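You operate a simulated robot arm through the tools that you are given. There is no shell and no other tool.

Carry out the task below with a simulated robot arm. There is one attempt and no reset: what you move stays moved.

TASK
Count the belt's six plugs with the speed dial on 6, then stop.
Fine: dial set and blue flag down first; both guides stay in, hands clear of the running belt; the screen shows 6.

It is judged by the outcome, as a careful person would: the job done as asked, and still so three seconds after it is handed in. It fails if anything else is knocked over, pushed out of place, dropped, spilled or broken.

THE ROBOT
A 7-joint arm with a two-finger parallel gripper, fixed in place. Base frame: the origin is on the floor under the middle of its stand, x ahead of it, y to its left, z up. Units: mm, rad, N and s.
It reaches about 1247 mm from its shoulder. Its first joint turns from -2.304 to 2.304 rad. Payload 3.91 kg.
The TCP is the grasp point between the finger pads, 30 mm short of the fingertips. In the tool frame z runs along the fingers and y along their closing line. The gripper opens to 110 mm. The fingers are 20 mm wide and 10 mm thick; the gripper's body (48 by 112 mm) begins 55 mm behind the TCP.
Orientation is that of the tool frame in the base frame, as a unit quaternion [w, x, y, z]. With the fingers straight down and closing along the base's y, the tool's x points along the base's -x, its y along +y and its z along -z.

THE INTERFACE
- The arm moves only by the tool play_rows. Its argument "moves" is a list that holds one entry, the list of rows, each a list of 7 numbers: the finger opening in mm, from 0 to 110, then the shift along the tool's x, y, z in mm, then the turn, a rotation vector about the tool's x, y, z in rad. In form: [[[gripper, x, y, z, rx, ry, rz], ...]]. A call has 1 to 20 rows; each row is the pose to reach, as a shift and turn from the pose commanded when the call began, along the tool's axes at that moment. Rows are played at 5 a second. More than 50 mm and 0.15 rad between two rows, or a gripper value outside its range, and nothing of the call is played. A pose out of reach is approached as far as the arm can. The call stops where the force on the tool passes 90 N (or 10 N more than at its start, if that is more) or the arm is blocked; 0.2 s more then pass. Each finger travels about 108 mm/s and halts on what it meets, pressing with about 44 N; the grip force reading is that of the motor and also rises with nothing between the fingers. The clock runs only during rows and for 0.2 s after the last one: add rows that repeat a pose to give the fingers time. The reply holds the time, the measured pose of the TCP, the force on the tool along the base axes, the opening and the grip force, in the units named above and with some noise, with the torque about the TCP (base axes, N m) and any sound that the robot's microphone picked up, and new pictures: "views" is both (left out), scene, wrist or none.
- Cameras (640 x 400 px; columns grow to the right, rows downward): "scene" is fixed at [50.4, 649.5, 1399.2]; the picture's right is [-0.56, -0.83, 0.00], its down [-0.21, 0.14, -0.97] and it looks along [0.80, -0.54, -0.25] (base axes); focal length 318 px, centre (320, 200). "wrist" rides on the gripper at [72, 17, -103] in the tool frame; the picture's right is [-0.23, 0.97, 0.00], its down [-0.76, -0.18, -0.62] and it looks along [-0.61, -0.14, 0.78] (tool axes); focal length 222 px, centre (320, 200). There is no depth. A picture from a camera that has moved, and an enlarged one, comes with that camera's place and axes in the base frame and with its lens.
- zoom(camera, box): a new picture of the part [left, top, right, bottom] of that camera's present view, enlarged. It takes no simulated time.
- close_job(): hands the job in; it is judged then, once.

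Nothing tells you positions but the pictures and the camera data. Unless the task says otherwise, let go and move clear before handing in.

The tools are called after "Request:" as a command line: name --argument value ..., lists and objects as JSON in quotes. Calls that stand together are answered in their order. play_rows: Moves the arm, as the interface text tells. Its arguments: {"type":"object","properties":{"moves":{"type":"array","items":{"type":"array","items":{"type":"array","items":{"type":"number"}}}},"views":{"type":"string","enum":["both","scene","wrist","none"]}},"required":["moves"]} The other tools are called the same way: zoom (camera, box) takes an enlarged picture of a part of a camera's view; close_job () hands the job in.

At the start:

```text
t: 0.0
tool_pos: [660.8, -248.6, 1274.8]
ee_rot: [-0.001, 0.0, 1.0, 0.0]
force: [0.2, -0.2, 0.5]
ft_torque: [0.03, -0.02, -0.02]
grip_width: 109.9
gripper_force: 0.0
```

scene: 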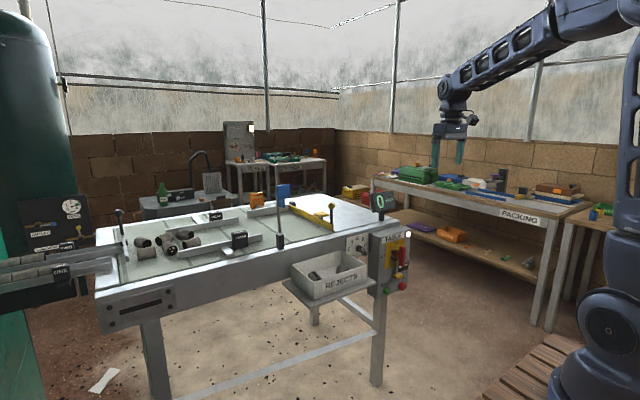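
wrist: 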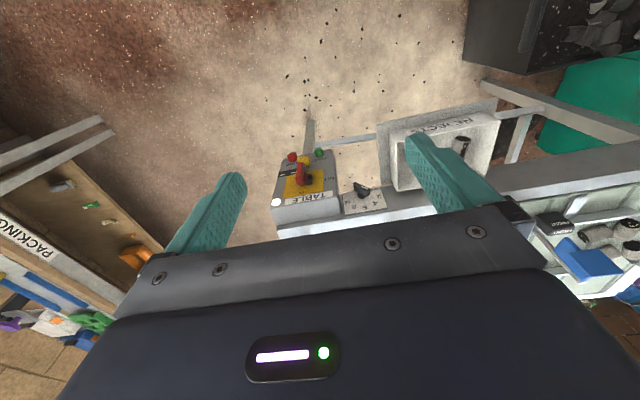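

I see a belt table with plugs on its left end, a control box labelled TABLE with a screen showing 0, a dial, and a blue flag and a yellow piece on the belt. I'll zoom in on the details first.

Request:
zoom --camera "scene" --box '[340, 180, 420, 300]'

Request:
zoom --camera "scene" --box '[90, 170, 350, 330]'

Request:
zoom --camera "wrist" --box '[260, 130, 400, 220]'

Request:
zoom --camera "scene" --box '[0, 180, 130, 310]'

Request:
zoom --camera "scene" --box '[240, 170, 360, 260]'

```text
3.33 times, centred on (380, 240) of scene
camera zoom: at [50.4, 649.5, 1399.2], right [-0.56, -0.83, 0.0], down [-0.21, 0.14, -0.97], along [0.8, -0.54, -0.25], focal length 1061 px, centre (120, 67)
```

zoom: 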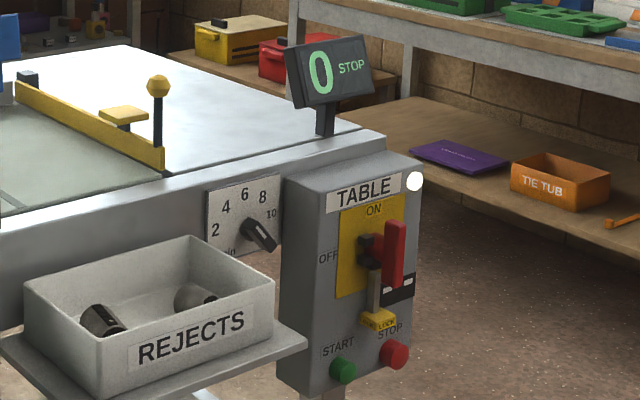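

```text
2.46 times, centred on (220, 250) of scene
camera zoom: at [50.4, 649.5, 1399.2], right [-0.56, -0.83, 0.0], down [-0.21, 0.14, -0.97], along [0.8, -0.54, -0.25], focal length 784 px, centre (566, 77)
```

zoom: 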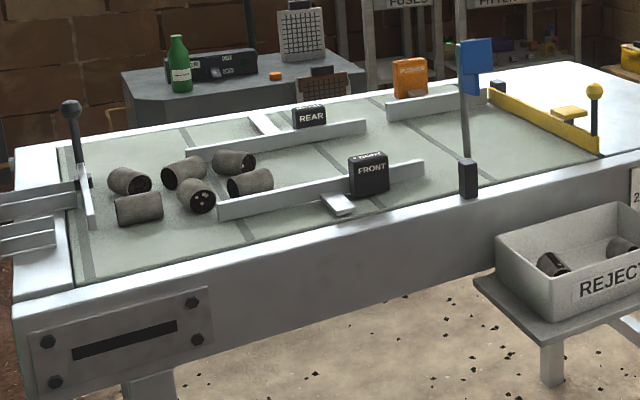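

```text
4.44 times, centred on (330, 175) of wrist
camera zoom: at [590.6, -233.1, 1379.1], right [0.23, 0.97, 0.0], down [0.76, -0.18, 0.62], along [0.61, -0.14, -0.78], focal length 987 px, centre (276, 311)
```

zoom: 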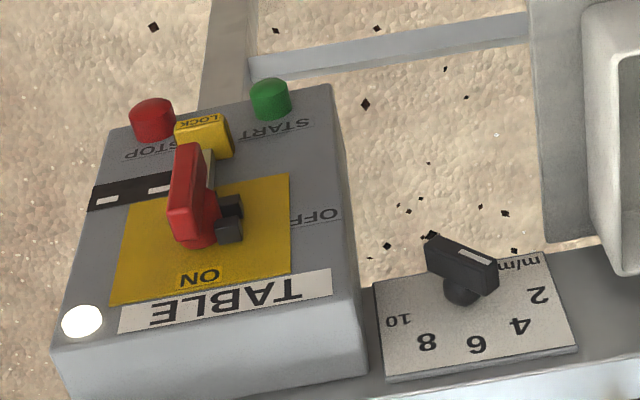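

```text
3.08 times, centred on (65, 245) of scene
camera zoom: at [50.4, 649.5, 1399.2], right [-0.56, -0.83, 0.0], down [-0.21, 0.14, -0.97], along [0.8, -0.54, -0.25], focal length 980 px, centre (1105, 62)
```

zoom: 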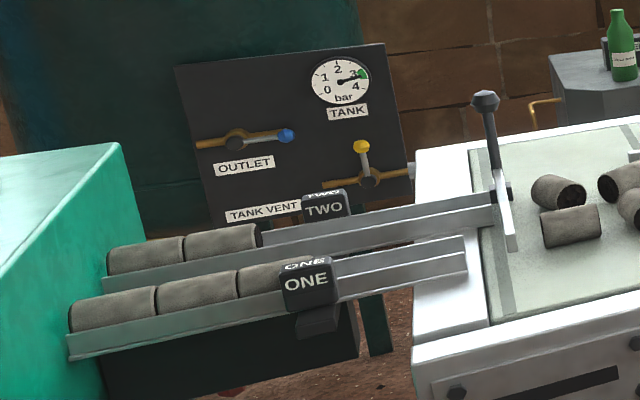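

```text
4.44 times, centred on (300, 215) of scene
camera zoom: at [50.4, 649.5, 1399.2], right [-0.56, -0.83, 0.0], down [-0.21, 0.14, -0.97], along [0.8, -0.54, -0.25], focal length 1415 px, centre (409, 133)
```

zoom: 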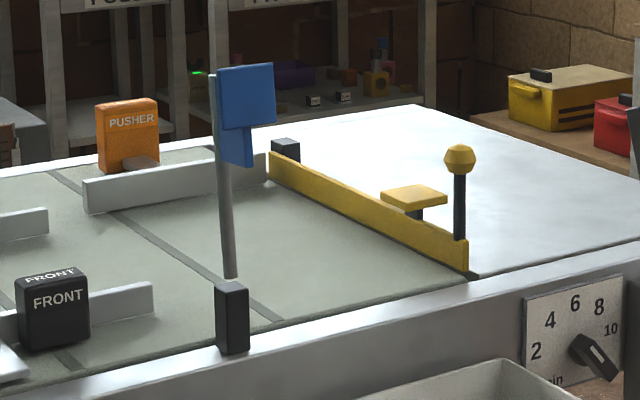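

The belt runs from the plug end (left, +y) to the yellow end gate (right, -y). The control box, dial and START/STOP buttons are on the near face around x≈990, y≈-200. Next I'll move over for a closer look at the table before touching anything.

Request:
play_rows --moves '[[[110, -23, 33, 12, 0, 0, 0], [110, -46, 66, 25, 0, 0, 0], [110, -70, 100, 37, 0, 0, 0], [110, -93, 133, 50, 0, 0, 0], [110, -116, 166, 62, 0, 0, 0], [110, -140, 200, 75, 0, 0, 0], [110, -140, 200, 75, 0, 0, 0]]]'

```text
t: 1.6
tool_pos: [802.6, -47.7, 1199.0]
ee_rot: [0.0, 0.001, 1.0, -0.001]
force: [0.1, 0.6, 0.8]
ft_torque: [0.03, 0.01, 0.0]
grip_width: 110.0
gripper_force: 0.0
camera wrist: at [731.0, -32.3, 1303.6], right [0.23, 0.97, 0.0], down [0.76, -0.18, 0.62], along [0.61, -0.14, -0.78], focal length 222 px, centre (320, 200)
```

scene: 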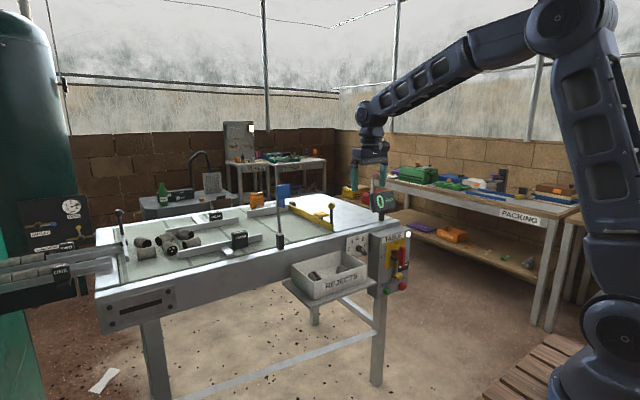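
wrist: 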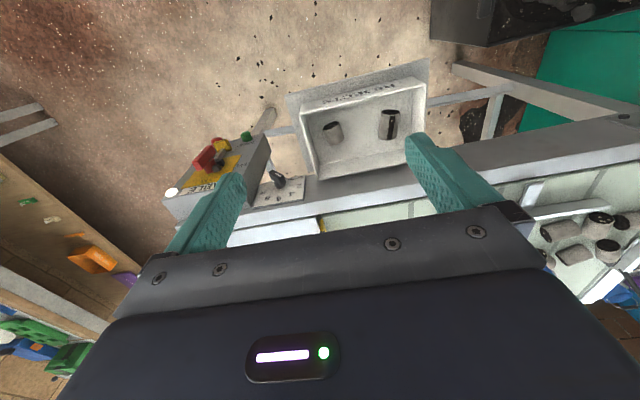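

The wrist camera is behind and looks toward the table front. I can now see the reject tray, the dial and the box, so I'll enlarge those before re-orienting the gripper.

Request:
zoom --camera "wrist" --box '[160, 120, 320, 220]'

Request:
zoom --camera "scene" --box '[345, 225, 385, 255]'

Request:
zoom --camera "scene" --box '[375, 225, 415, 300]'

Request:
zoom --camera "scene" --box '[262, 175, 302, 255]'

```text
4.00 times, centred on (240, 170) of wrist
camera zoom: at [731.0, -32.3, 1303.6], right [0.23, 0.97, 0.0], down [0.76, -0.18, 0.62], along [0.61, -0.14, -0.78], focal length 888 px, centre (640, 320)
```

zoom: 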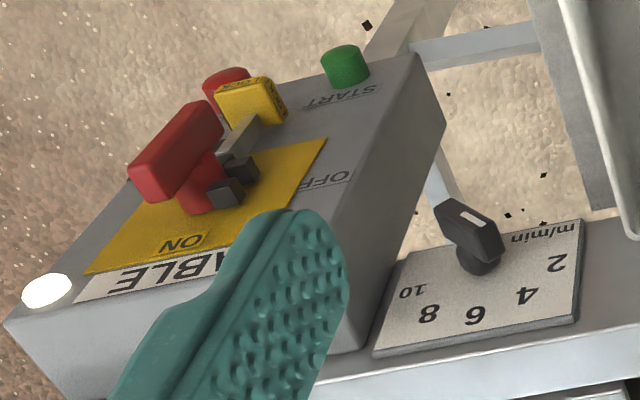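

```text
13.33 times, centred on (365, 240) of scene
camera zoom: at [50.4, 649.5, 1399.2], right [-0.56, -0.83, 0.0], down [-0.21, 0.14, -0.97], along [0.8, -0.54, -0.25], focal length 4245 px, centre (-280, -333)
```

zoom: 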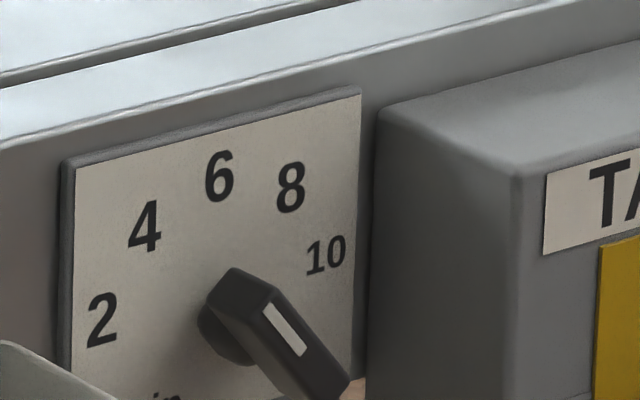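

```text
5.33 times, centred on (395, 262) of scene
camera zoom: at [50.4, 649.5, 1399.2], right [-0.56, -0.83, 0.0], down [-0.21, 0.14, -0.97], along [0.8, -0.54, -0.25], focal length 1698 px, centre (-80, -133)
```

zoom: 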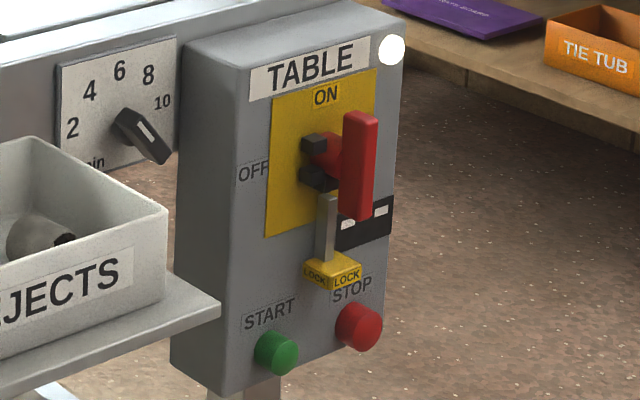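

```text
5.00 times, centred on (282, 215) of scene
camera zoom: at [50.4, 649.5, 1399.2], right [-0.56, -0.83, 0.0], down [-0.21, 0.14, -0.97], along [0.8, -0.54, -0.25], focal length 1592 px, centre (510, 125)
```

zoom: 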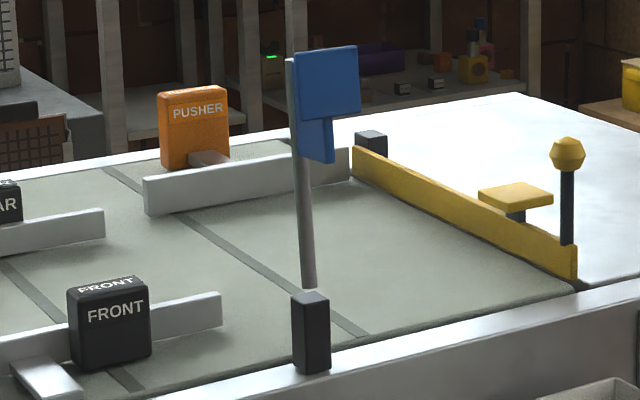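

The dial's white mark looks to be on the upper-left, near "4". The red isolator handle is upright at ON, and the flag mast stands on the near rail. I'll spin the gripper 180° so the wrist camera looks from above once the fingers are tilted forward.

Request:
play_rows --moves '[[[110, 0, 0, 0, 0, 0, 0.15], [110, 0, 0, 0, 0, 0, 0.3], [110, 0, 0, 0, 0, 0, 0.45], [110, 0, 0, 0, 0, 0, 0.6], [110, 0, 0, 0, 0, 0, 0.75], [110, 0, 0, 0, 0, 0, 0.9], [110, 0, 0, 0, 0, 0, 1.05], [110, 0, 0, 0, 0, 0, 1.2], [110, 0, 0, 0, 0, 0, 1.35], [110, 0, 0, 0, 0, 0, 1.5], [110, 0, 0, 0, 0, 0, 1.57]]]'

```text
t: 4.0
tool_pos: [801.5, -49.2, 1200.9]
ee_rot: [0.0, 0.708, 0.706, -0.001]
force: [-0.3, -0.3, 0.2]
ft_torque: [0.03, -0.04, -0.01]
grip_width: 110.3
gripper_force: 0.0
camera wrist: at [820.4, 22.7, 1304.3], right [0.97, -0.23, 0.0], down [-0.18, -0.76, 0.62], along [-0.14, -0.61, -0.78], focal length 222 px, centre (320, 200)
```

scene: 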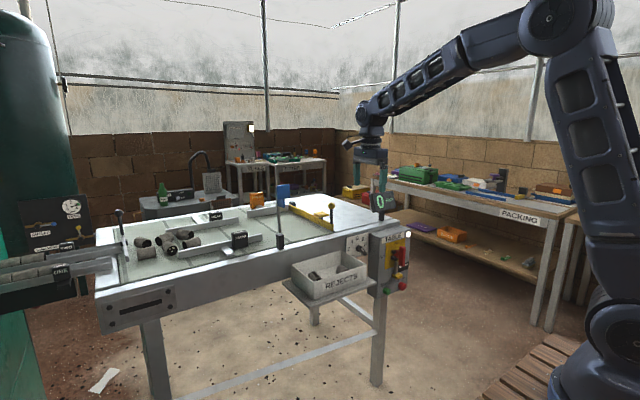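
wrist: 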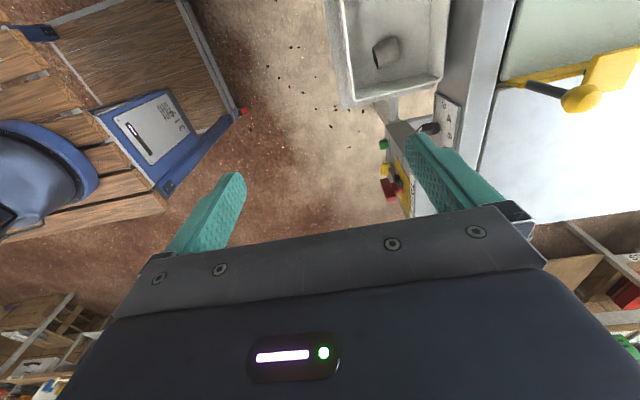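

The spin works in this direction. I'll continue the other quarter turn.

Request:
play_rows --moves '[[[110, 0, 0, 0, 0, 0, 0.15], [110, 0, 0, 0, 0, 0, 0.3], [110, 0, 0, 0, 0, 0, 0.45], [110, 0, 0, 0, 0, 0, 0.6], [110, 0, 0, 0, 0, 0, 0.75], [110, 0, 0, 0, 0, 0, 0.9], [110, 0, 0, 0, 0, 0, 1.05], [110, 0, 0, 0, 0, 0, 1.2], [110, 0, 0, 0, 0, 0, 1.35], [110, 0, 0, 0, 0, 0, 1.5], [110, 0, 0, 0, 0, 0, 1.57]]]'

```text
t: 6.4
tool_pos: [802.1, -49.6, 1200.9]
ee_rot: [0.0, 1.0, -0.001, -0.001]
force: [-0.8, -0.1, -0.3]
ft_torque: [0.05, 0.02, -0.01]
grip_width: 110.0
gripper_force: 0.0
camera wrist: at [875.5, -67.6, 1304.3], right [-0.23, -0.97, 0.0], down [-0.76, 0.18, 0.62], along [-0.61, 0.14, -0.78], focal length 222 px, centre (320, 200)
```

scene: 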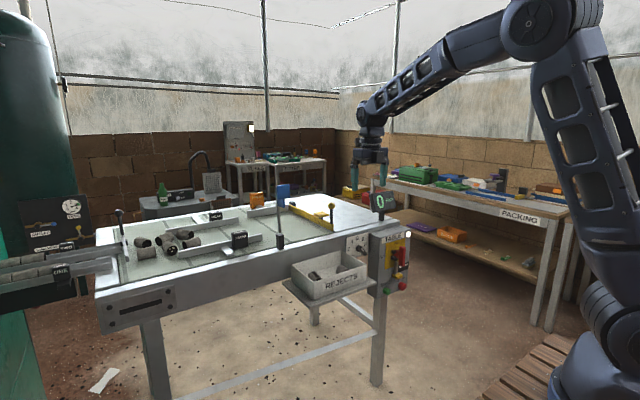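
wrist: 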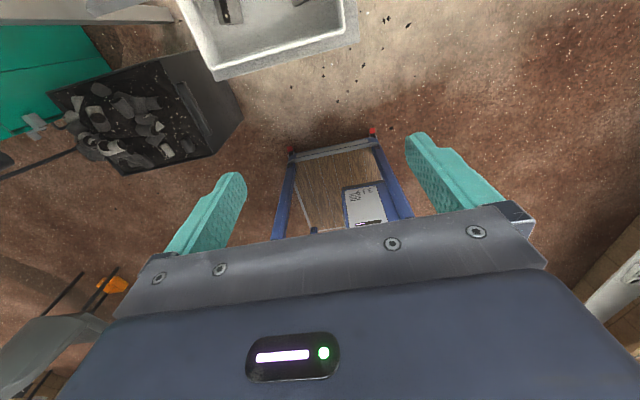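

The spin is complete. Now I'll tilt the fingers forward so they point at the table (+x), with the camera on top.

Request:
play_rows --moves '[[[110, 0, 0, 0, 0, 0.15, 0], [110, 0, 0, 0, 0, 0.3, 0], [110, 0, 0, 0, 0, 0.45, 0], [110, 0, 0, 0, 0, 0.6, 0], [110, 0, 0, 0, 0, 0.75, 0], [110, 0, 0, 0, 0, 0.9, 0], [110, 0, 0, 0, 0, 1.05, 0], [110, 0, 0, 0, 0, 1.2, 0], [110, 0, 0, 0, 0, 1.35, 0], [110, 0, 0, 0, 0, 1.5, 0], [110, 0, 0, 0, 0, 1.57, 0]]]'

```text
t: 8.8
tool_pos: [801.1, -28.8, 1200.1]
ee_rot: [-0.012, 0.706, 0.012, 0.708]
force: [1.2, -6.6, 0.6]
ft_torque: [0.03, 0.04, 0.5]
grip_width: 110.2
gripper_force: 0.0
camera wrist: at [698.9, -49.9, 1273.1], right [0.03, -0.97, -0.23], down [-0.63, 0.16, -0.76], along [0.78, 0.17, -0.61], focal length 222 px, centre (320, 200)
```

scene: 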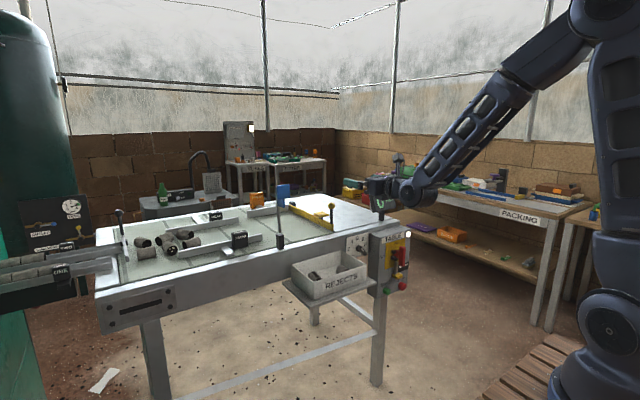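
wrist: 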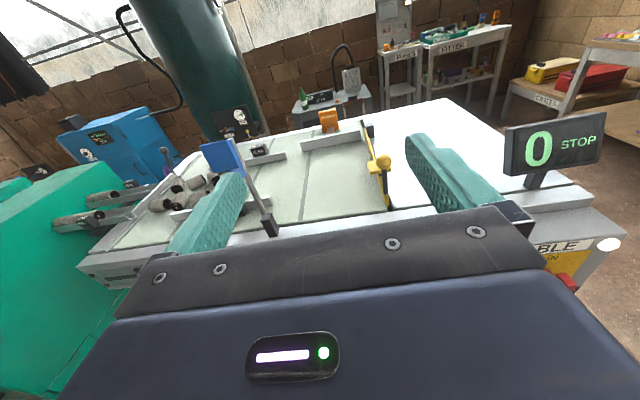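

I now have an upright view of the table from above. There is a small y force and position offset that may just be settling, so I'll hold for a moment and check.

Request:
play_rows --moves '[[[110, 0, 0, 0, 0, 0, 0], [110, 0, 0, 0, 0, 0, 0], [110, 0, 0, 0, 0, 0, 0]]]'

Request:
zoom --camera "wrist" --box '[80, 90, 400, 290]'

Request:
zoom --camera "wrist" --box '[180, 120, 300, 240]'

```text
t: 9.6
tool_pos: [802.6, -49.1, 1200.2]
ee_rot: [-0.001, 0.707, 0.001, 0.707]
force: [0.0, -0.5, 0.2]
ft_torque: [0.0, 0.05, 0.02]
grip_width: 110.0
gripper_force: 0.1
camera wrist: at [700.0, -67.6, 1272.9], right [0.0, -0.97, -0.23], down [-0.62, 0.18, -0.76], along [0.78, 0.14, -0.61], focal length 222 px, centre (320, 200)
```

scene: 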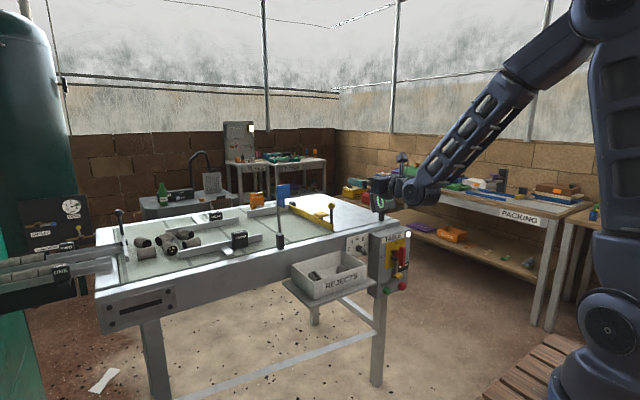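
wrist: 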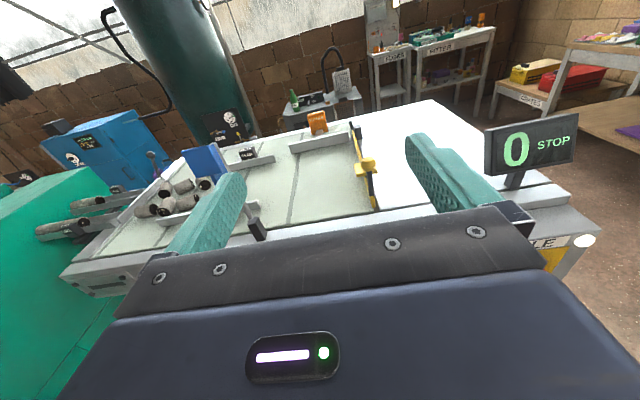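

```text
2.00 times, centred on (240, 190) of wrist
camera zoom: at [700.0, -67.6, 1272.9], right [0.0, -0.97, -0.23], down [-0.62, 0.18, -0.76], along [0.78, 0.14, -0.61], focal length 444 px, centre (480, 220)
```

zoom: 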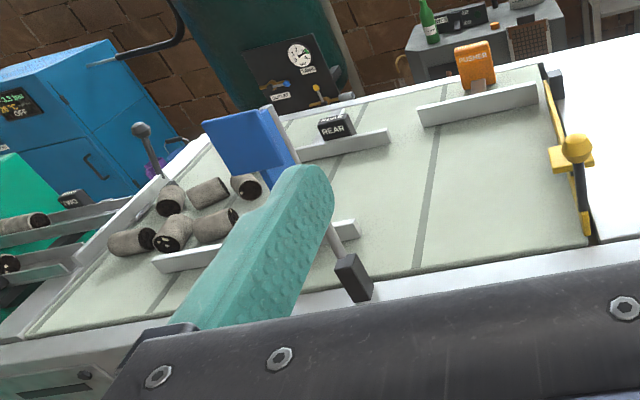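

```text
3.33 times, centred on (240, 180) of wrist
camera zoom: at [700.0, -67.6, 1272.9], right [0.0, -0.97, -0.23], down [-0.62, 0.18, -0.76], along [0.78, 0.14, -0.61], focal length 740 px, centre (587, 267)
```

zoom: 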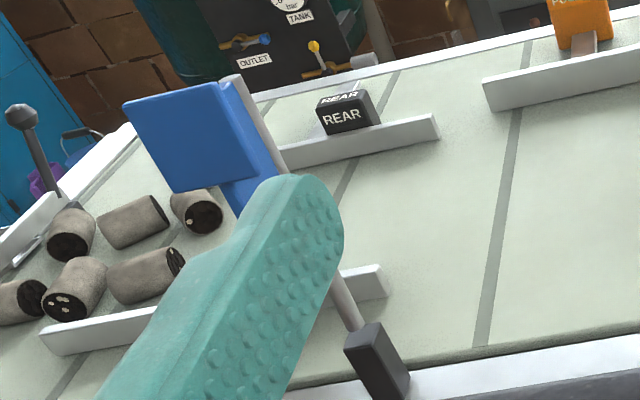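

The flag plate reaches toward the robot (-x) from the mast, which stands on the near rail at about (1055, 153). To learn which way it hinges I'll move in front of it for a closer look.

Request:
play_rows --moves '[[[110, 0, -35, 0, 0, 0, 0], [110, -5, -70, 0, 0, 0, 0], [110, -10, -105, 0, 0, 0, 0], [110, -15, -140, 0, 0, 0, 0], [110, -20, -175, 0, 0, 0, 0], [110, -20, -175, 0, 0, 0, 0], [110, -20, -175, 0, 0, 0, 0]]]' --views "wrist"

```text
t: 11.2
tool_pos: [801.1, 125.1, 1180.5]
ee_rot: [-0.001, 0.708, 0.001, 0.707]
force: [0.0, -0.5, 0.2]
ft_torque: [-0.01, 0.03, 0.01]
grip_width: 110.0
gripper_force: 0.1
camera wrist: at [700.6, 107.3, 1253.2], right [0.0, -0.97, -0.23], down [-0.62, 0.18, -0.76], along [0.78, 0.14, -0.61], focal length 222 px, centre (320, 200)
```

wrist: 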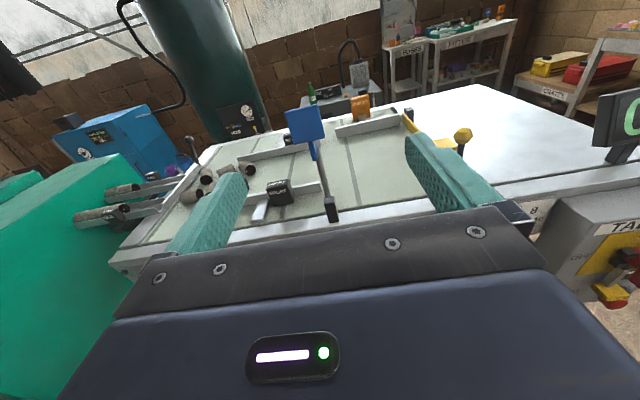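

Request:
zoom --camera "wrist" --box '[270, 90, 370, 230]'

Request:
zoom --camera "wrist" --box '[305, 180, 355, 230]'

Request:
zoom --camera "wrist" --box '[180, 80, 480, 240]'

```text
2.86 times, centred on (320, 160) of wrist
camera zoom: at [700.6, 107.3, 1253.2], right [0.0, -0.97, -0.23], down [-0.62, 0.18, -0.76], along [0.78, 0.14, -0.61], focal length 635 px, centre (320, 314)
```

zoom: 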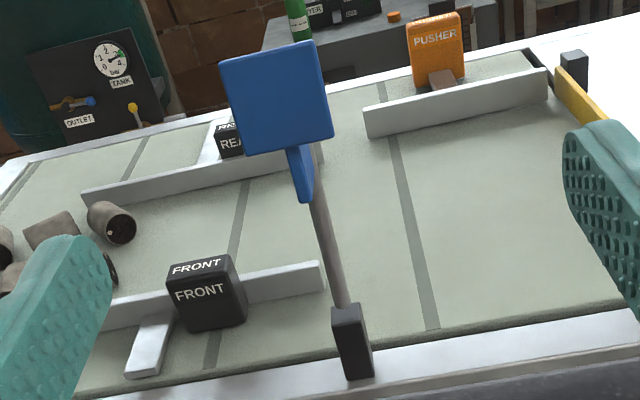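

```text
8.00 times, centred on (330, 205) of wrist
camera zoom: at [700.6, 107.3, 1253.2], right [0.0, -0.97, -0.23], down [-0.62, 0.18, -0.76], along [0.78, 0.14, -0.61], focal length 1777 px, centre (240, 160)
```

zoom: 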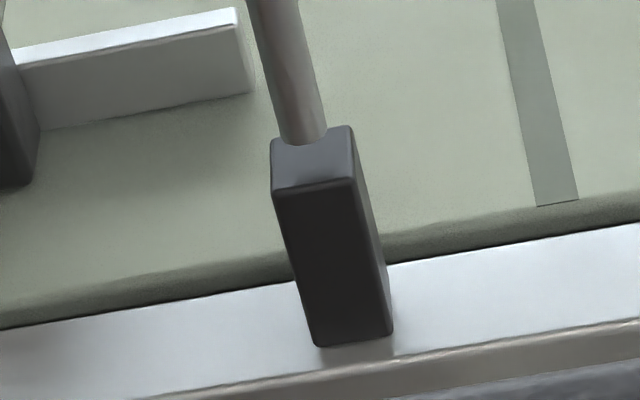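

```text
2.13 times, centred on (330, 160) of wrist
camera zoom: at [700.6, 107.3, 1253.2], right [0.0, -0.97, -0.23], down [-0.62, 0.18, -0.76], along [0.78, 0.14, -0.61], focal length 474 px, centre (299, 285)
```

zoom: 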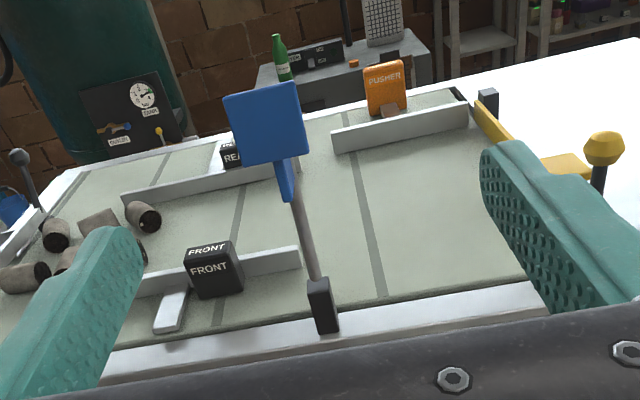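

The blue plate faces me and is held off the mast by a fin, so pushing it forward (+x) should lay the flag across the belt. I'll close the fingers and tilt them 45° down to push the plate along its arc.

Request:
play_rows --moves '[[[0, 0, 0, 0, 0, -0.1, 0], [0, 0, 0, 0, 0, -0.2, 0], [0, 0, 0, 0, 0, -0.3, 0], [0, 0, 0, 0, 0, -0.4, 0], [0, 0, 0, 0, 0, -0.5, 0], [0, 0, 0, 0, 0, -0.6, 0], [0, 0, 0, 0, 0, -0.7, 0], [0, 0, 0, 0, 0, -0.785, 0], [0, 0, 0, 0, 0, -0.785, 0], [0, 0, 0, 0, 0, -0.785, 0]]]' --views "wrist"

```text
t: 13.4
tool_pos: [801.8, 125.9, 1181.1]
ee_rot: [-0.001, 0.924, 0.001, 0.382]
force: [0.2, 0.8, -0.4]
ft_torque: [-0.02, 0.03, 0.03]
grip_width: 0.0
gripper_force: 38.2
camera wrist: at [781.2, 108.4, 1305.5], right [-0.16, -0.97, -0.16], down [-0.98, 0.18, -0.1], along [0.12, 0.14, -0.98], focal length 222 px, centre (320, 200)
```

wrist: 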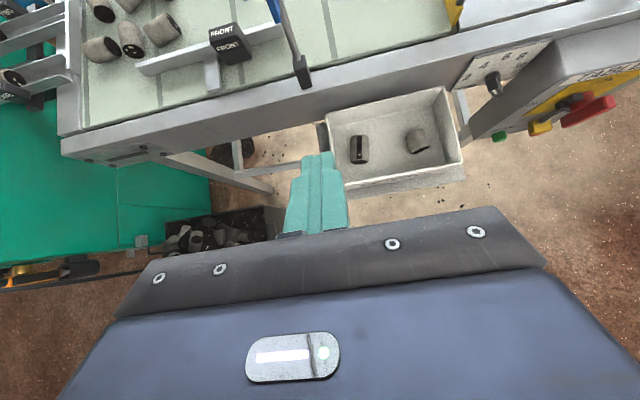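

The fingers are closed and tilted. Next I'll approach to just short of the blue plate and check the alignment.

Request:
play_rows --moves '[[[0, 25, -6, 28, 0, 0, 0], [0, 50, -12, 57, 0, 0, 0], [0, 76, -19, 86, 0, 0, 0], [0, 102, -25, 114, 0, 0, 0], [0, 102, -25, 114, 0, 0, 0]]]'

Request:
zoom --camera "scene" --box '[250, 165, 350, 265]'

Request:
zoom --camera "wrist" --box '[220, 60, 420, 240]'

```text
t: 14.6
tool_pos: [955.0, 153.1, 1174.2]
ee_rot: [0.0, 0.924, 0.001, 0.382]
force: [0.3, 0.4, 0.6]
ft_torque: [0.01, 0.01, 0.01]
grip_width: 0.0
gripper_force: 37.6
camera wrist: at [934.0, 135.3, 1297.6], right [-0.16, -0.97, -0.16], down [-0.98, 0.18, -0.1], along [0.12, 0.14, -0.98], focal length 222 px, centre (320, 200)
```

scene: 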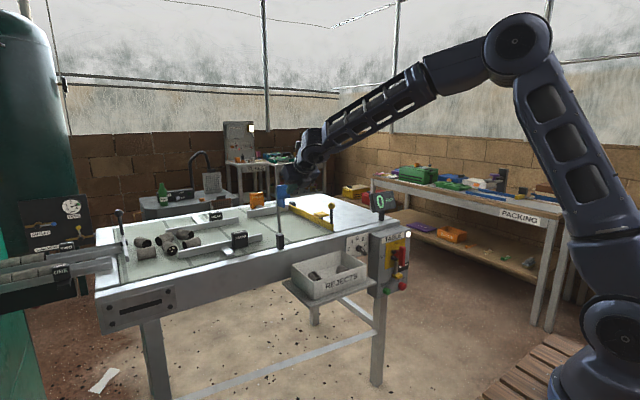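
wrist: 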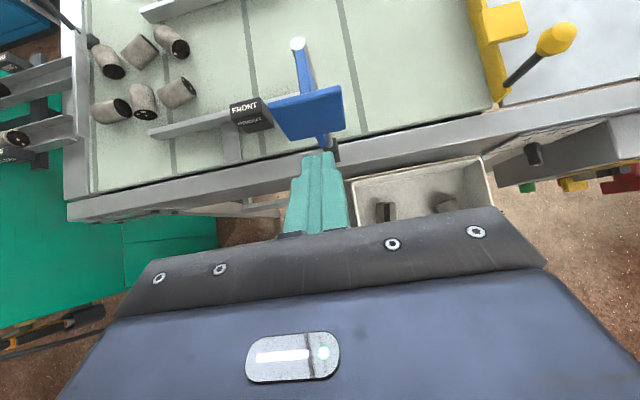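

```text
4.00 times, centred on (300, 215) of scene
camera zoom: at [50.4, 649.5, 1399.2], right [-0.56, -0.83, 0.0], down [-0.21, 0.14, -0.97], along [0.8, -0.54, -0.25], focal length 1273 px, centre (400, 140)
```

zoom: 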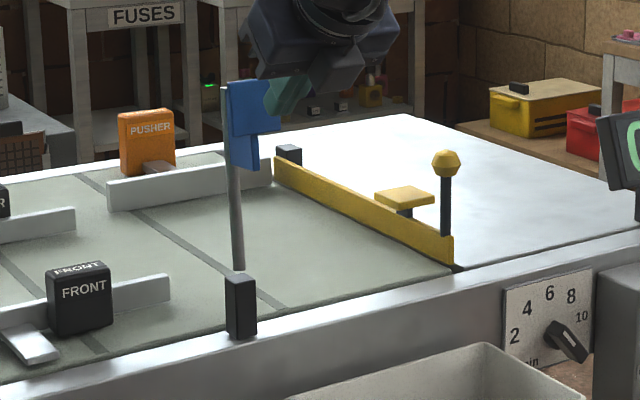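

```text
2.22 times, centred on (320, 150) of wrist
camera zoom: at [934.0, 135.3, 1297.6], right [-0.16, -0.97, -0.16], down [-0.98, 0.18, -0.1], along [0.12, 0.14, -0.98], focal length 494 px, centre (320, 311)
```

zoom: 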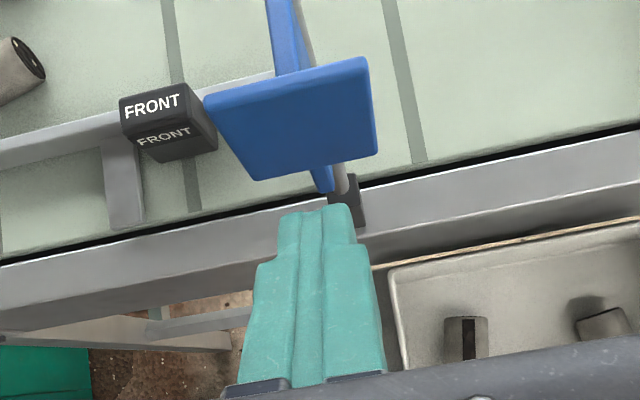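

The fingertip is centred on the blue plate (y≈152), about 37 mm short of it. I'll push gently forward and see how it moves.

Request:
play_rows --moves '[[[0, 11, 0, 11, 0, 0, 0], [0, 21, 0, 21, 0, 0, 0], [0, 28, 0, 28, 0, 0, 0], [0, 35, 0, 35, 0, 0, 0], [0, 42, 0, 42, 0, 0, 0], [0, 42, 0, 42, 0, 0, 0]]]'

Request:
zoom --camera "scene" --box '[250, 165, 350, 265]'

```text
t: 16.0
tool_pos: [1013.6, 151.3, 1172.0]
ee_rot: [0.001, 0.924, 0.0, 0.383]
force: [0.3, 1.0, -1.0]
ft_torque: [-0.01, -0.01, -0.05]
grip_width: 0.0
gripper_force: 38.1
camera wrist: at [993.1, 133.0, 1296.8], right [-0.16, -0.97, -0.16], down [-0.98, 0.18, -0.1], along [0.12, 0.14, -0.98], focal length 222 px, centre (320, 200)
```

scene: 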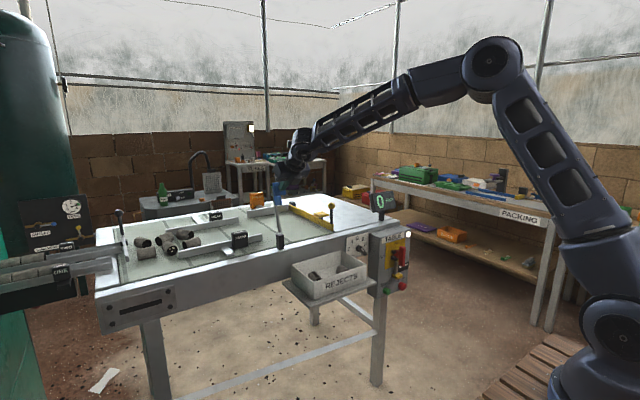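
wrist: 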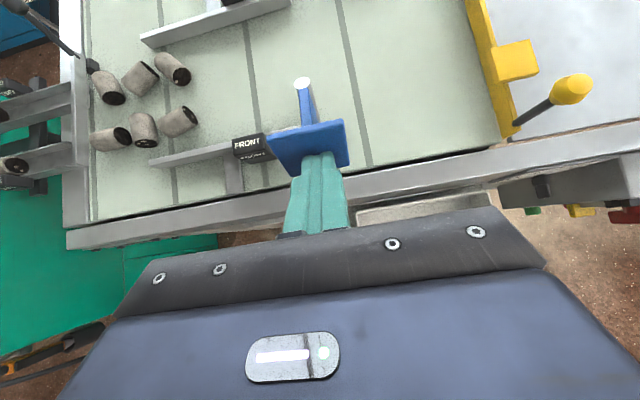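

```text
4.00 times, centred on (300, 215) of scene
camera zoom: at [50.4, 649.5, 1399.2], right [-0.56, -0.83, 0.0], down [-0.21, 0.14, -0.97], along [0.8, -0.54, -0.25], focal length 1273 px, centre (400, 140)
```

zoom: 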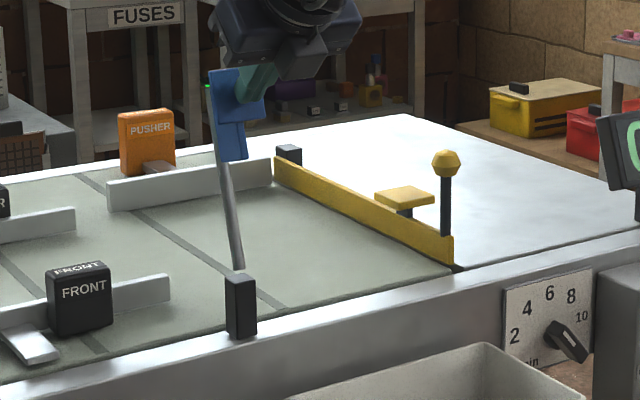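

The flag is rotating forward over the belt with almost no force, as expected. I'll follow the arc further.

Request:
play_rows --moves '[[[0, 11.3, 0, 9.9, 0, 0, 0], [0, 19.5, 0, 18.7, 0, 0, 0], [0, 27.5, 0, 28.5, 0, 0, 0], [0, 34.5, 0, 38.7, 0, 0, 0], [0, 40.9, 0, 49.3, 0, 0, 0], [0, 46.5, 0, 60.2, 0, 0, 0], [0, 51.4, 0, 71.6, 0, 0, 0], [0, 55.4, 0, 83.2, 0, 0, 0], [0, 58.5, 0, 95.3, 0, 0, 0], [0, 61, 0, 107.3, 0, 0, 0], [0, 62.5, 0, 119.6, 0, 0, 0], [0, 63.1, 0, 132, 0, 0, 0]]]'

Request:
zoom --camera "scene" --box '[210, 150, 350, 265]'

```text
t: 18.6
tool_pos: [1151.5, 151.4, 1122.9]
ee_rot: [0.0, 0.924, 0.001, 0.383]
force: [-0.6, 0.9, 0.0]
ft_torque: [0.02, 0.04, -0.02]
grip_width: 0.0
gripper_force: 37.9
camera wrist: at [1131.0, 133.6, 1247.9], right [-0.16, -0.97, -0.16], down [-0.98, 0.18, -0.1], along [0.12, 0.14, -0.98], focal length 222 px, centre (320, 200)
```

scene: 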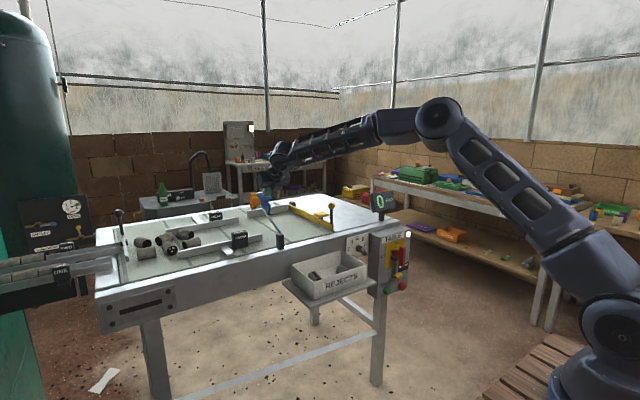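
wrist: 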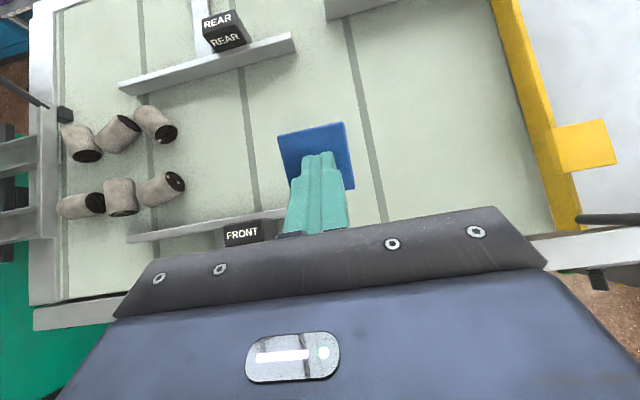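

```text
3.48 times, centred on (280, 208) of scene
camera zoom: at [50.4, 649.5, 1399.2], right [-0.56, -0.83, 0.0], down [-0.21, 0.14, -0.97], along [0.8, -0.54, -0.25], focal length 1107 px, centre (459, 174)
```

zoom: 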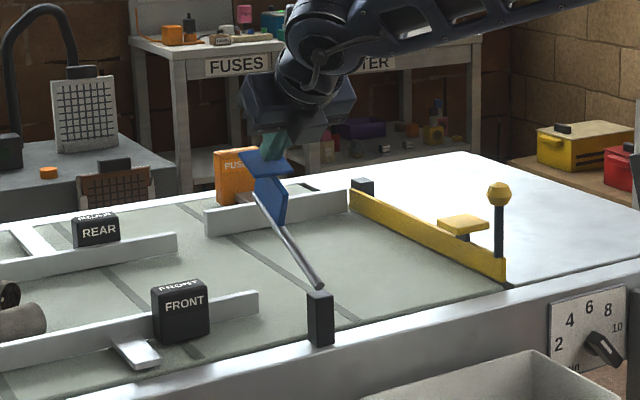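

The flag is about half-way down and still following the fingertip smoothly. I'll continue in smaller steps.

Request:
play_rows --moves '[[[0, -0.3, 0, 12.3, 0, 0, 0], [0, -1.3, 0, 24.6, 0, 0, 0], [0, -3.3, 0, 36.8, 0, 0, 0], [0, -6, 0, 48.9, 0, 0, 0], [0, -9.7, 0, 60.6, 0, 0, 0], [0, -9.7, 0, 60.6, 0, 0, 0]]]'

Request:
zoom --camera "scene" --box '[210, 170, 350, 265]'

```text
t: 20.0
tool_pos: [1187.9, 151.2, 1073.7]
ee_rot: [0.0, 0.924, 0.001, 0.382]
force: [0.2, 0.4, -0.4]
ft_torque: [0.0, -0.02, -0.03]
grip_width: 0.1
gripper_force: 37.4
camera wrist: at [1166.6, 133.3, 1197.6], right [-0.16, -0.97, -0.16], down [-0.98, 0.18, -0.1], along [0.12, 0.14, -0.98], focal length 222 px, centre (320, 200)
```

scene: 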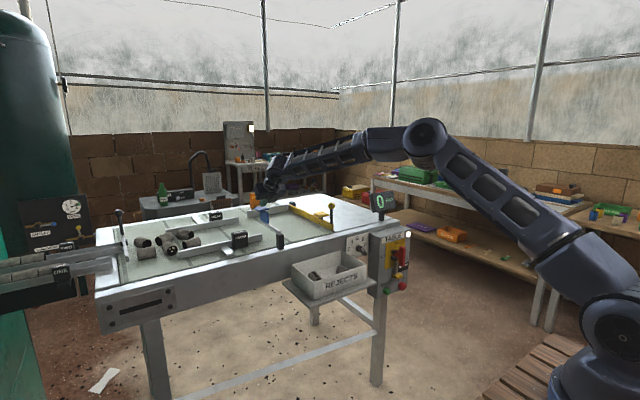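
wrist: 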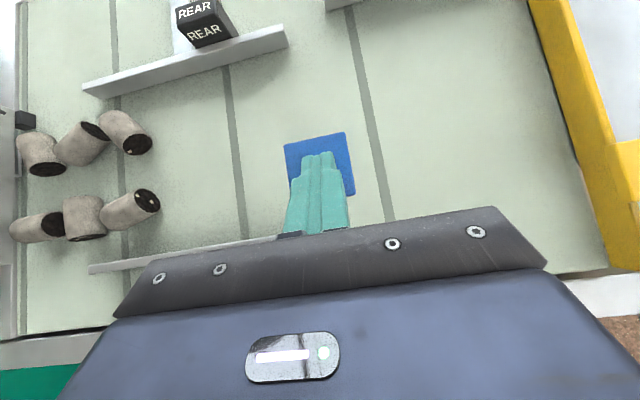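

```text
4.21 times, centred on (280, 218) of scene
camera zoom: at [50.4, 649.5, 1399.2], right [-0.56, -0.83, 0.0], down [-0.21, 0.14, -0.97], along [0.8, -0.54, -0.25], focal length 1340 px, centre (488, 126)
```

zoom: 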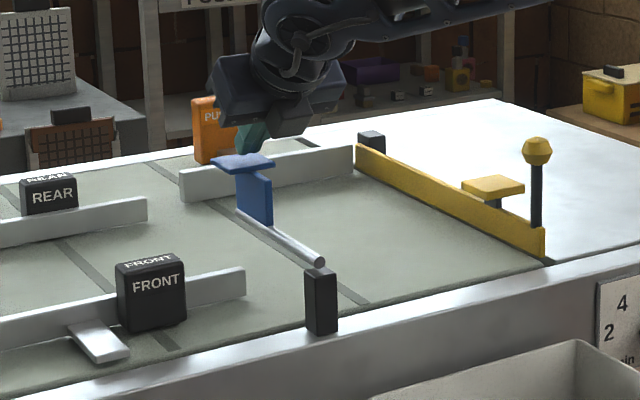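

The rod is nearly level across the belt. I'll push a little more and watch for contact with its stop.

Request:
play_rows --moves '[[[0, -2.2, 0, 5.7, 0, 0, 0], [0, -4.5, 0, 11.5, 0, 0, 0], [0, -4.5, 0, 11.5, 0, 0, 0]]]' --views "none"

Request:
zoom --camera "scene" --box '[230, 180, 310, 260]'

```text
t: 20.8
tool_pos: [1189.6, 152.0, 1067.2]
ee_rot: [-0.001, 0.923, 0.0, 0.385]
force: [0.0, 0.4, 33.9]
ft_torque: [-0.01, -0.5, -0.05]
grip_width: 0.0
gripper_force: 38.0
```

```text
5.00 times, centred on (270, 220) of scene
camera zoom: at [50.4, 649.5, 1399.2], right [-0.56, -0.83, 0.0], down [-0.21, 0.14, -0.97], along [0.8, -0.54, -0.25], focal length 1592 px, centre (570, 100)
```

zoom: 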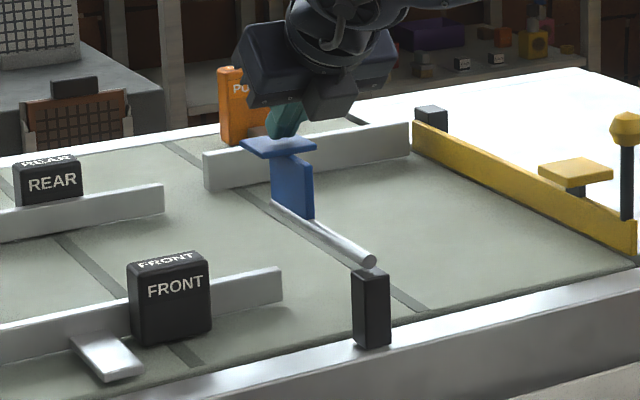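

The upward force of 34 N shows the flag has reached its stop and is down. I'll back off and confirm it stays.

Request:
play_rows --moves '[[[0, 2, 0, -15, 0, 0, 0], [0, 10, 0, -45, 0, 0, 0], [0, 20, 0, -85, 0, 0, 0], [0, 20, 0, -130, 0, 0, 0], [0, 10, 0, -170, 0, 0, 0], [0, 10, 0, -170, 0, 0, 0]]]'

Request:
zoom --camera "scene" --box '[210, 170, 350, 265]'

Request:
zoom --camera "wrist" --box '[160, 0, 480, 200]'

```text
t: 22.2
tool_pos: [1080.7, 153.4, 1191.0]
ee_rot: [0.0, 0.924, 0.001, 0.382]
force: [0.0, 0.0, 0.4]
ft_torque: [-0.01, 0.03, -0.01]
grip_width: 0.0
gripper_force: 37.6
camera wrist: at [1061.0, 134.7, 1314.4], right [-0.16, -0.97, -0.16], down [-0.98, 0.18, -0.1], along [0.12, 0.14, -0.98], focal length 222 px, centre (320, 200)
```

scene: 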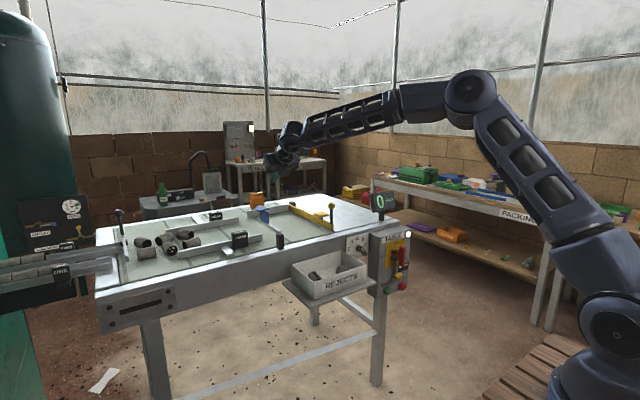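
wrist: 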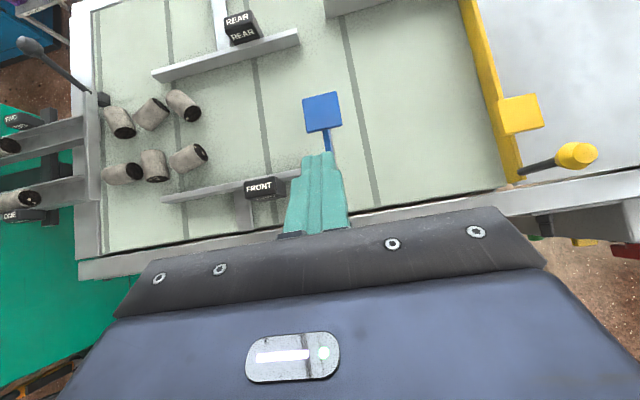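

```text
4.21 times, centred on (280, 218) of scene
camera zoom: at [50.4, 649.5, 1399.2], right [-0.56, -0.83, 0.0], down [-0.21, 0.14, -0.97], along [0.8, -0.54, -0.25], focal length 1340 px, centre (488, 126)
```

zoom: 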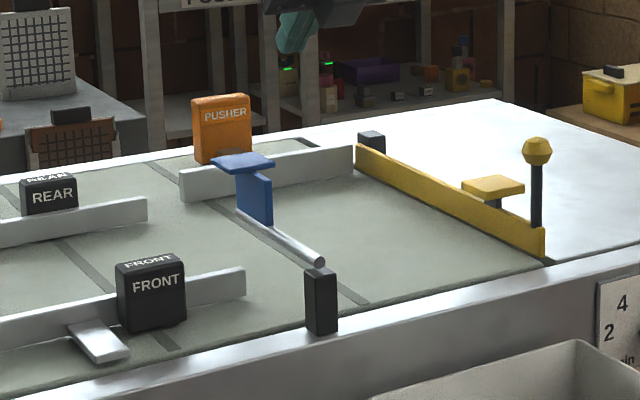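

```text
2.00 times, centred on (320, 100) of wrist
camera zoom: at [1061.0, 134.7, 1314.4], right [-0.16, -0.97, -0.16], down [-0.98, 0.18, -0.1], along [0.12, 0.14, -0.98], focal length 444 px, centre (320, 400)
```

zoom: 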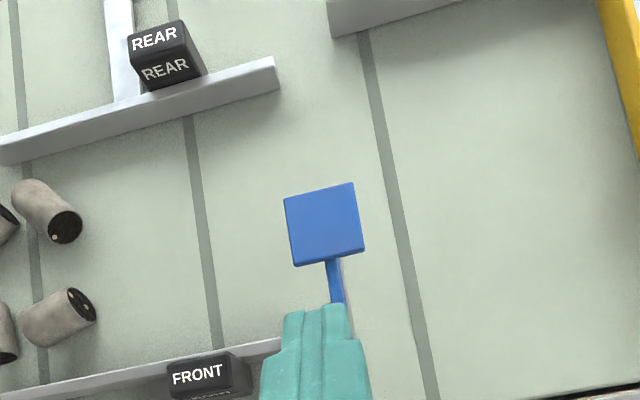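

The blue flag is down and lies across the lane; both guides are untouched. Next I'll retreat and swing over in front of the dial.

Request:
play_rows --moves '[[[0, -30, 20, -25, 0, 0, 0], [0, -58, 50, -45, 0, 0, 0], [0, -85, 85, -65, 0, 0, 0], [0, -110, 120, -85, 0, 0, 0], [0, -135, 158, -103, 0, 0, 0], [0, -155, 198, -120, 0, 0, 0], [0, -175, 238, -132, 0, 0, 0], [0, -190, 278, -142, 0, 0, 0], [0, -200, 318, -146, 0, 0, 0], [0, -206, 353, -148, 0, 0, 0], [0, -206, 353, -148, 0, 0, 0]]]' --views "wrist"

```text
t: 24.6
tool_pos: [830.4, -202.5, 1150.3]
ee_rot: [-0.001, 0.924, 0.001, 0.383]
force: [-0.7, -0.2, 0.3]
ft_torque: [0.0, 0.01, -0.01]
grip_width: 0.0
gripper_force: 37.1
camera wrist: at [810.2, -221.3, 1274.2], right [-0.16, -0.97, -0.16], down [-0.98, 0.18, -0.1], along [0.12, 0.14, -0.98], focal length 222 px, centre (320, 200)
```

wrist: 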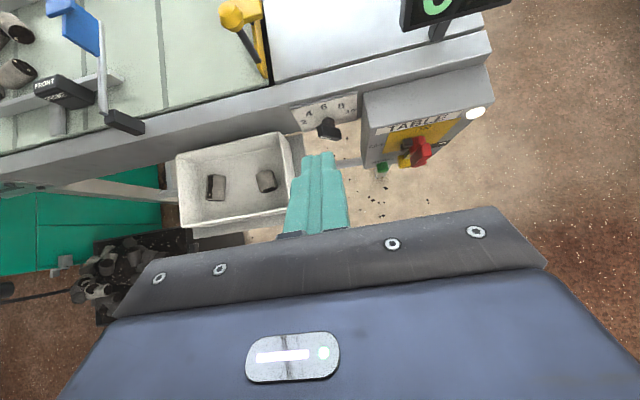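

From above I see the dial at about (995, -201), the reject tray ending near y≈-111 and the box side near y≈-271, so there's room between them. I'll level the fingers and come down in front of the dial for a close look.

Request:
play_rows --moves '[[[110, -15.8, -2, 17.2, 0, 0.098, 0], [110, -31.6, -4, 34.5, 0, 0.196, 0], [110, -47.5, -7, 51.7, 0, 0.294, 0], [110, -63.3, -9, 69, 0, 0.393, 0], [110, -79, -11, 86.2, 0, 0.491, 0], [110, -95, -13, 103.4, 0, 0.589, 0], [110, -110.8, -16, 120.6, 0, 0.687, 0], [110, -126.6, -18, 137.9, 0, 0.785, 0], [110, -126.6, -18, 137.9, 0, 0.785, 0], [110, -126.6, -18, 137.9, 0, 0.785, 0]]]'

Request:
zoom --camera "wrist" --box '[220, 80, 420, 230]'

```text
t: 27.0
tool_pos: [841.5, -53.9, 942.9]
ee_rot: [-0.066, 0.728, 0.083, 0.677]
force: [-0.1, -2.0, 0.8]
ft_torque: [0.01, 0.03, 0.06]
grip_width: 110.1
gripper_force: 0.1
out of reach, approached as far as the arm can: row 7, 8, 9, 10
stopped in row 10: the arm was blocked; the commanded pose is now the measured one
camera wrist: at [750.1, -90.8, 1022.0], right [0.19, -0.96, -0.21], down [-0.7, 0.02, -0.72], along [0.69, 0.28, -0.67], focal length 222 px, centre (320, 200)
```

scene: 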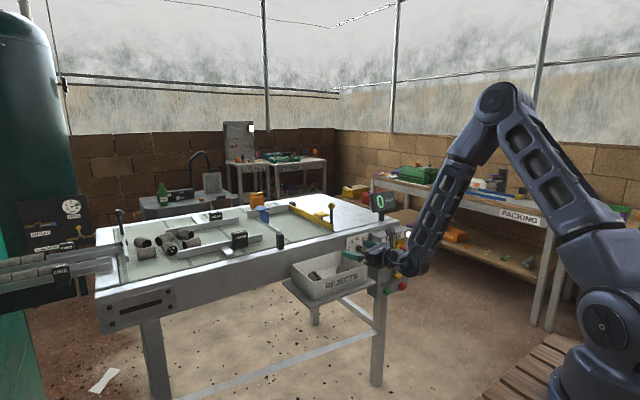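
wrist: 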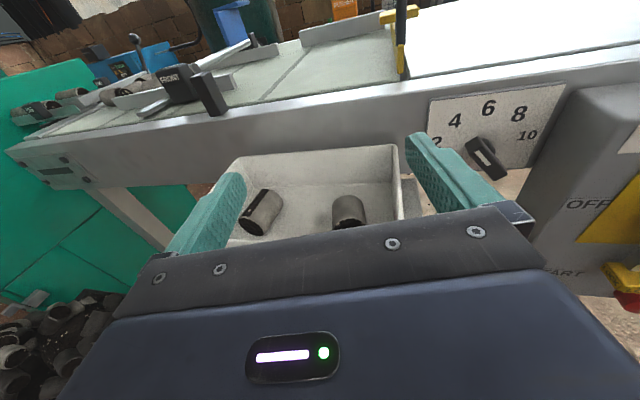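

```text
2.67 times, centred on (320, 155) of wrist
camera zoom: at [750.1, -90.8, 1022.0], right [0.19, -0.96, -0.21], down [-0.7, 0.02, -0.72], along [0.69, 0.28, -0.67], focal length 592 px, centre (320, 320)
```

zoom: 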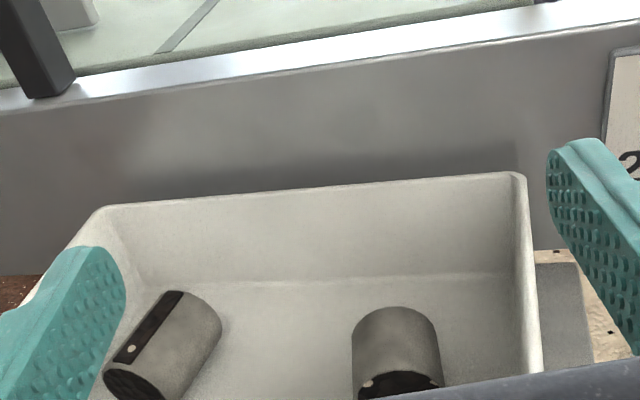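

The arm got stuck near a wrist limit and drifted to y≈-54 with a slight yaw, but it touched nothing. I'll raise it straight up first, then straighten it.

Request:
play_rows --moves '[[[110, 25, 0, 0, 0, 0, 0], [110, 50, 0, 0, 0, 0, 0], [110, 75, 0, 0, 0, 0, 0], [110, 100, 0, 0, 0, 0, 0], [110, 125, 0, 0, 0, 0, 0], [110, 125, 0, 0, 0, 0, 0]]]' --views "scene"

```text
t: 28.4
tool_pos: [848.9, -50.6, 1067.0]
ee_rot: [-0.067, 0.728, 0.084, 0.677]
force: [-0.8, 1.2, -0.1]
ft_torque: [-0.02, -0.02, -0.04]
grip_width: 109.9
gripper_force: 0.1
out of reach, approached as far as the arm can: row 1, 2, 3
```

scene: 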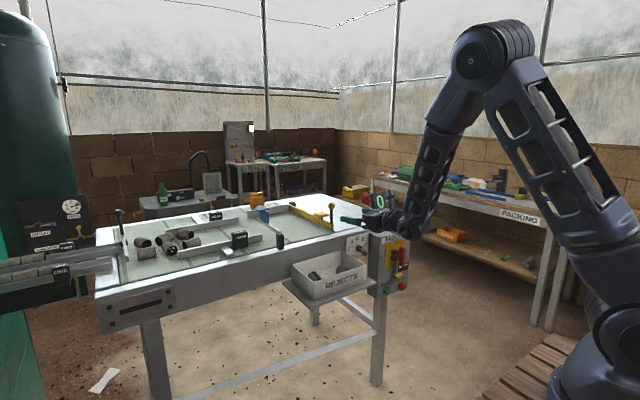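

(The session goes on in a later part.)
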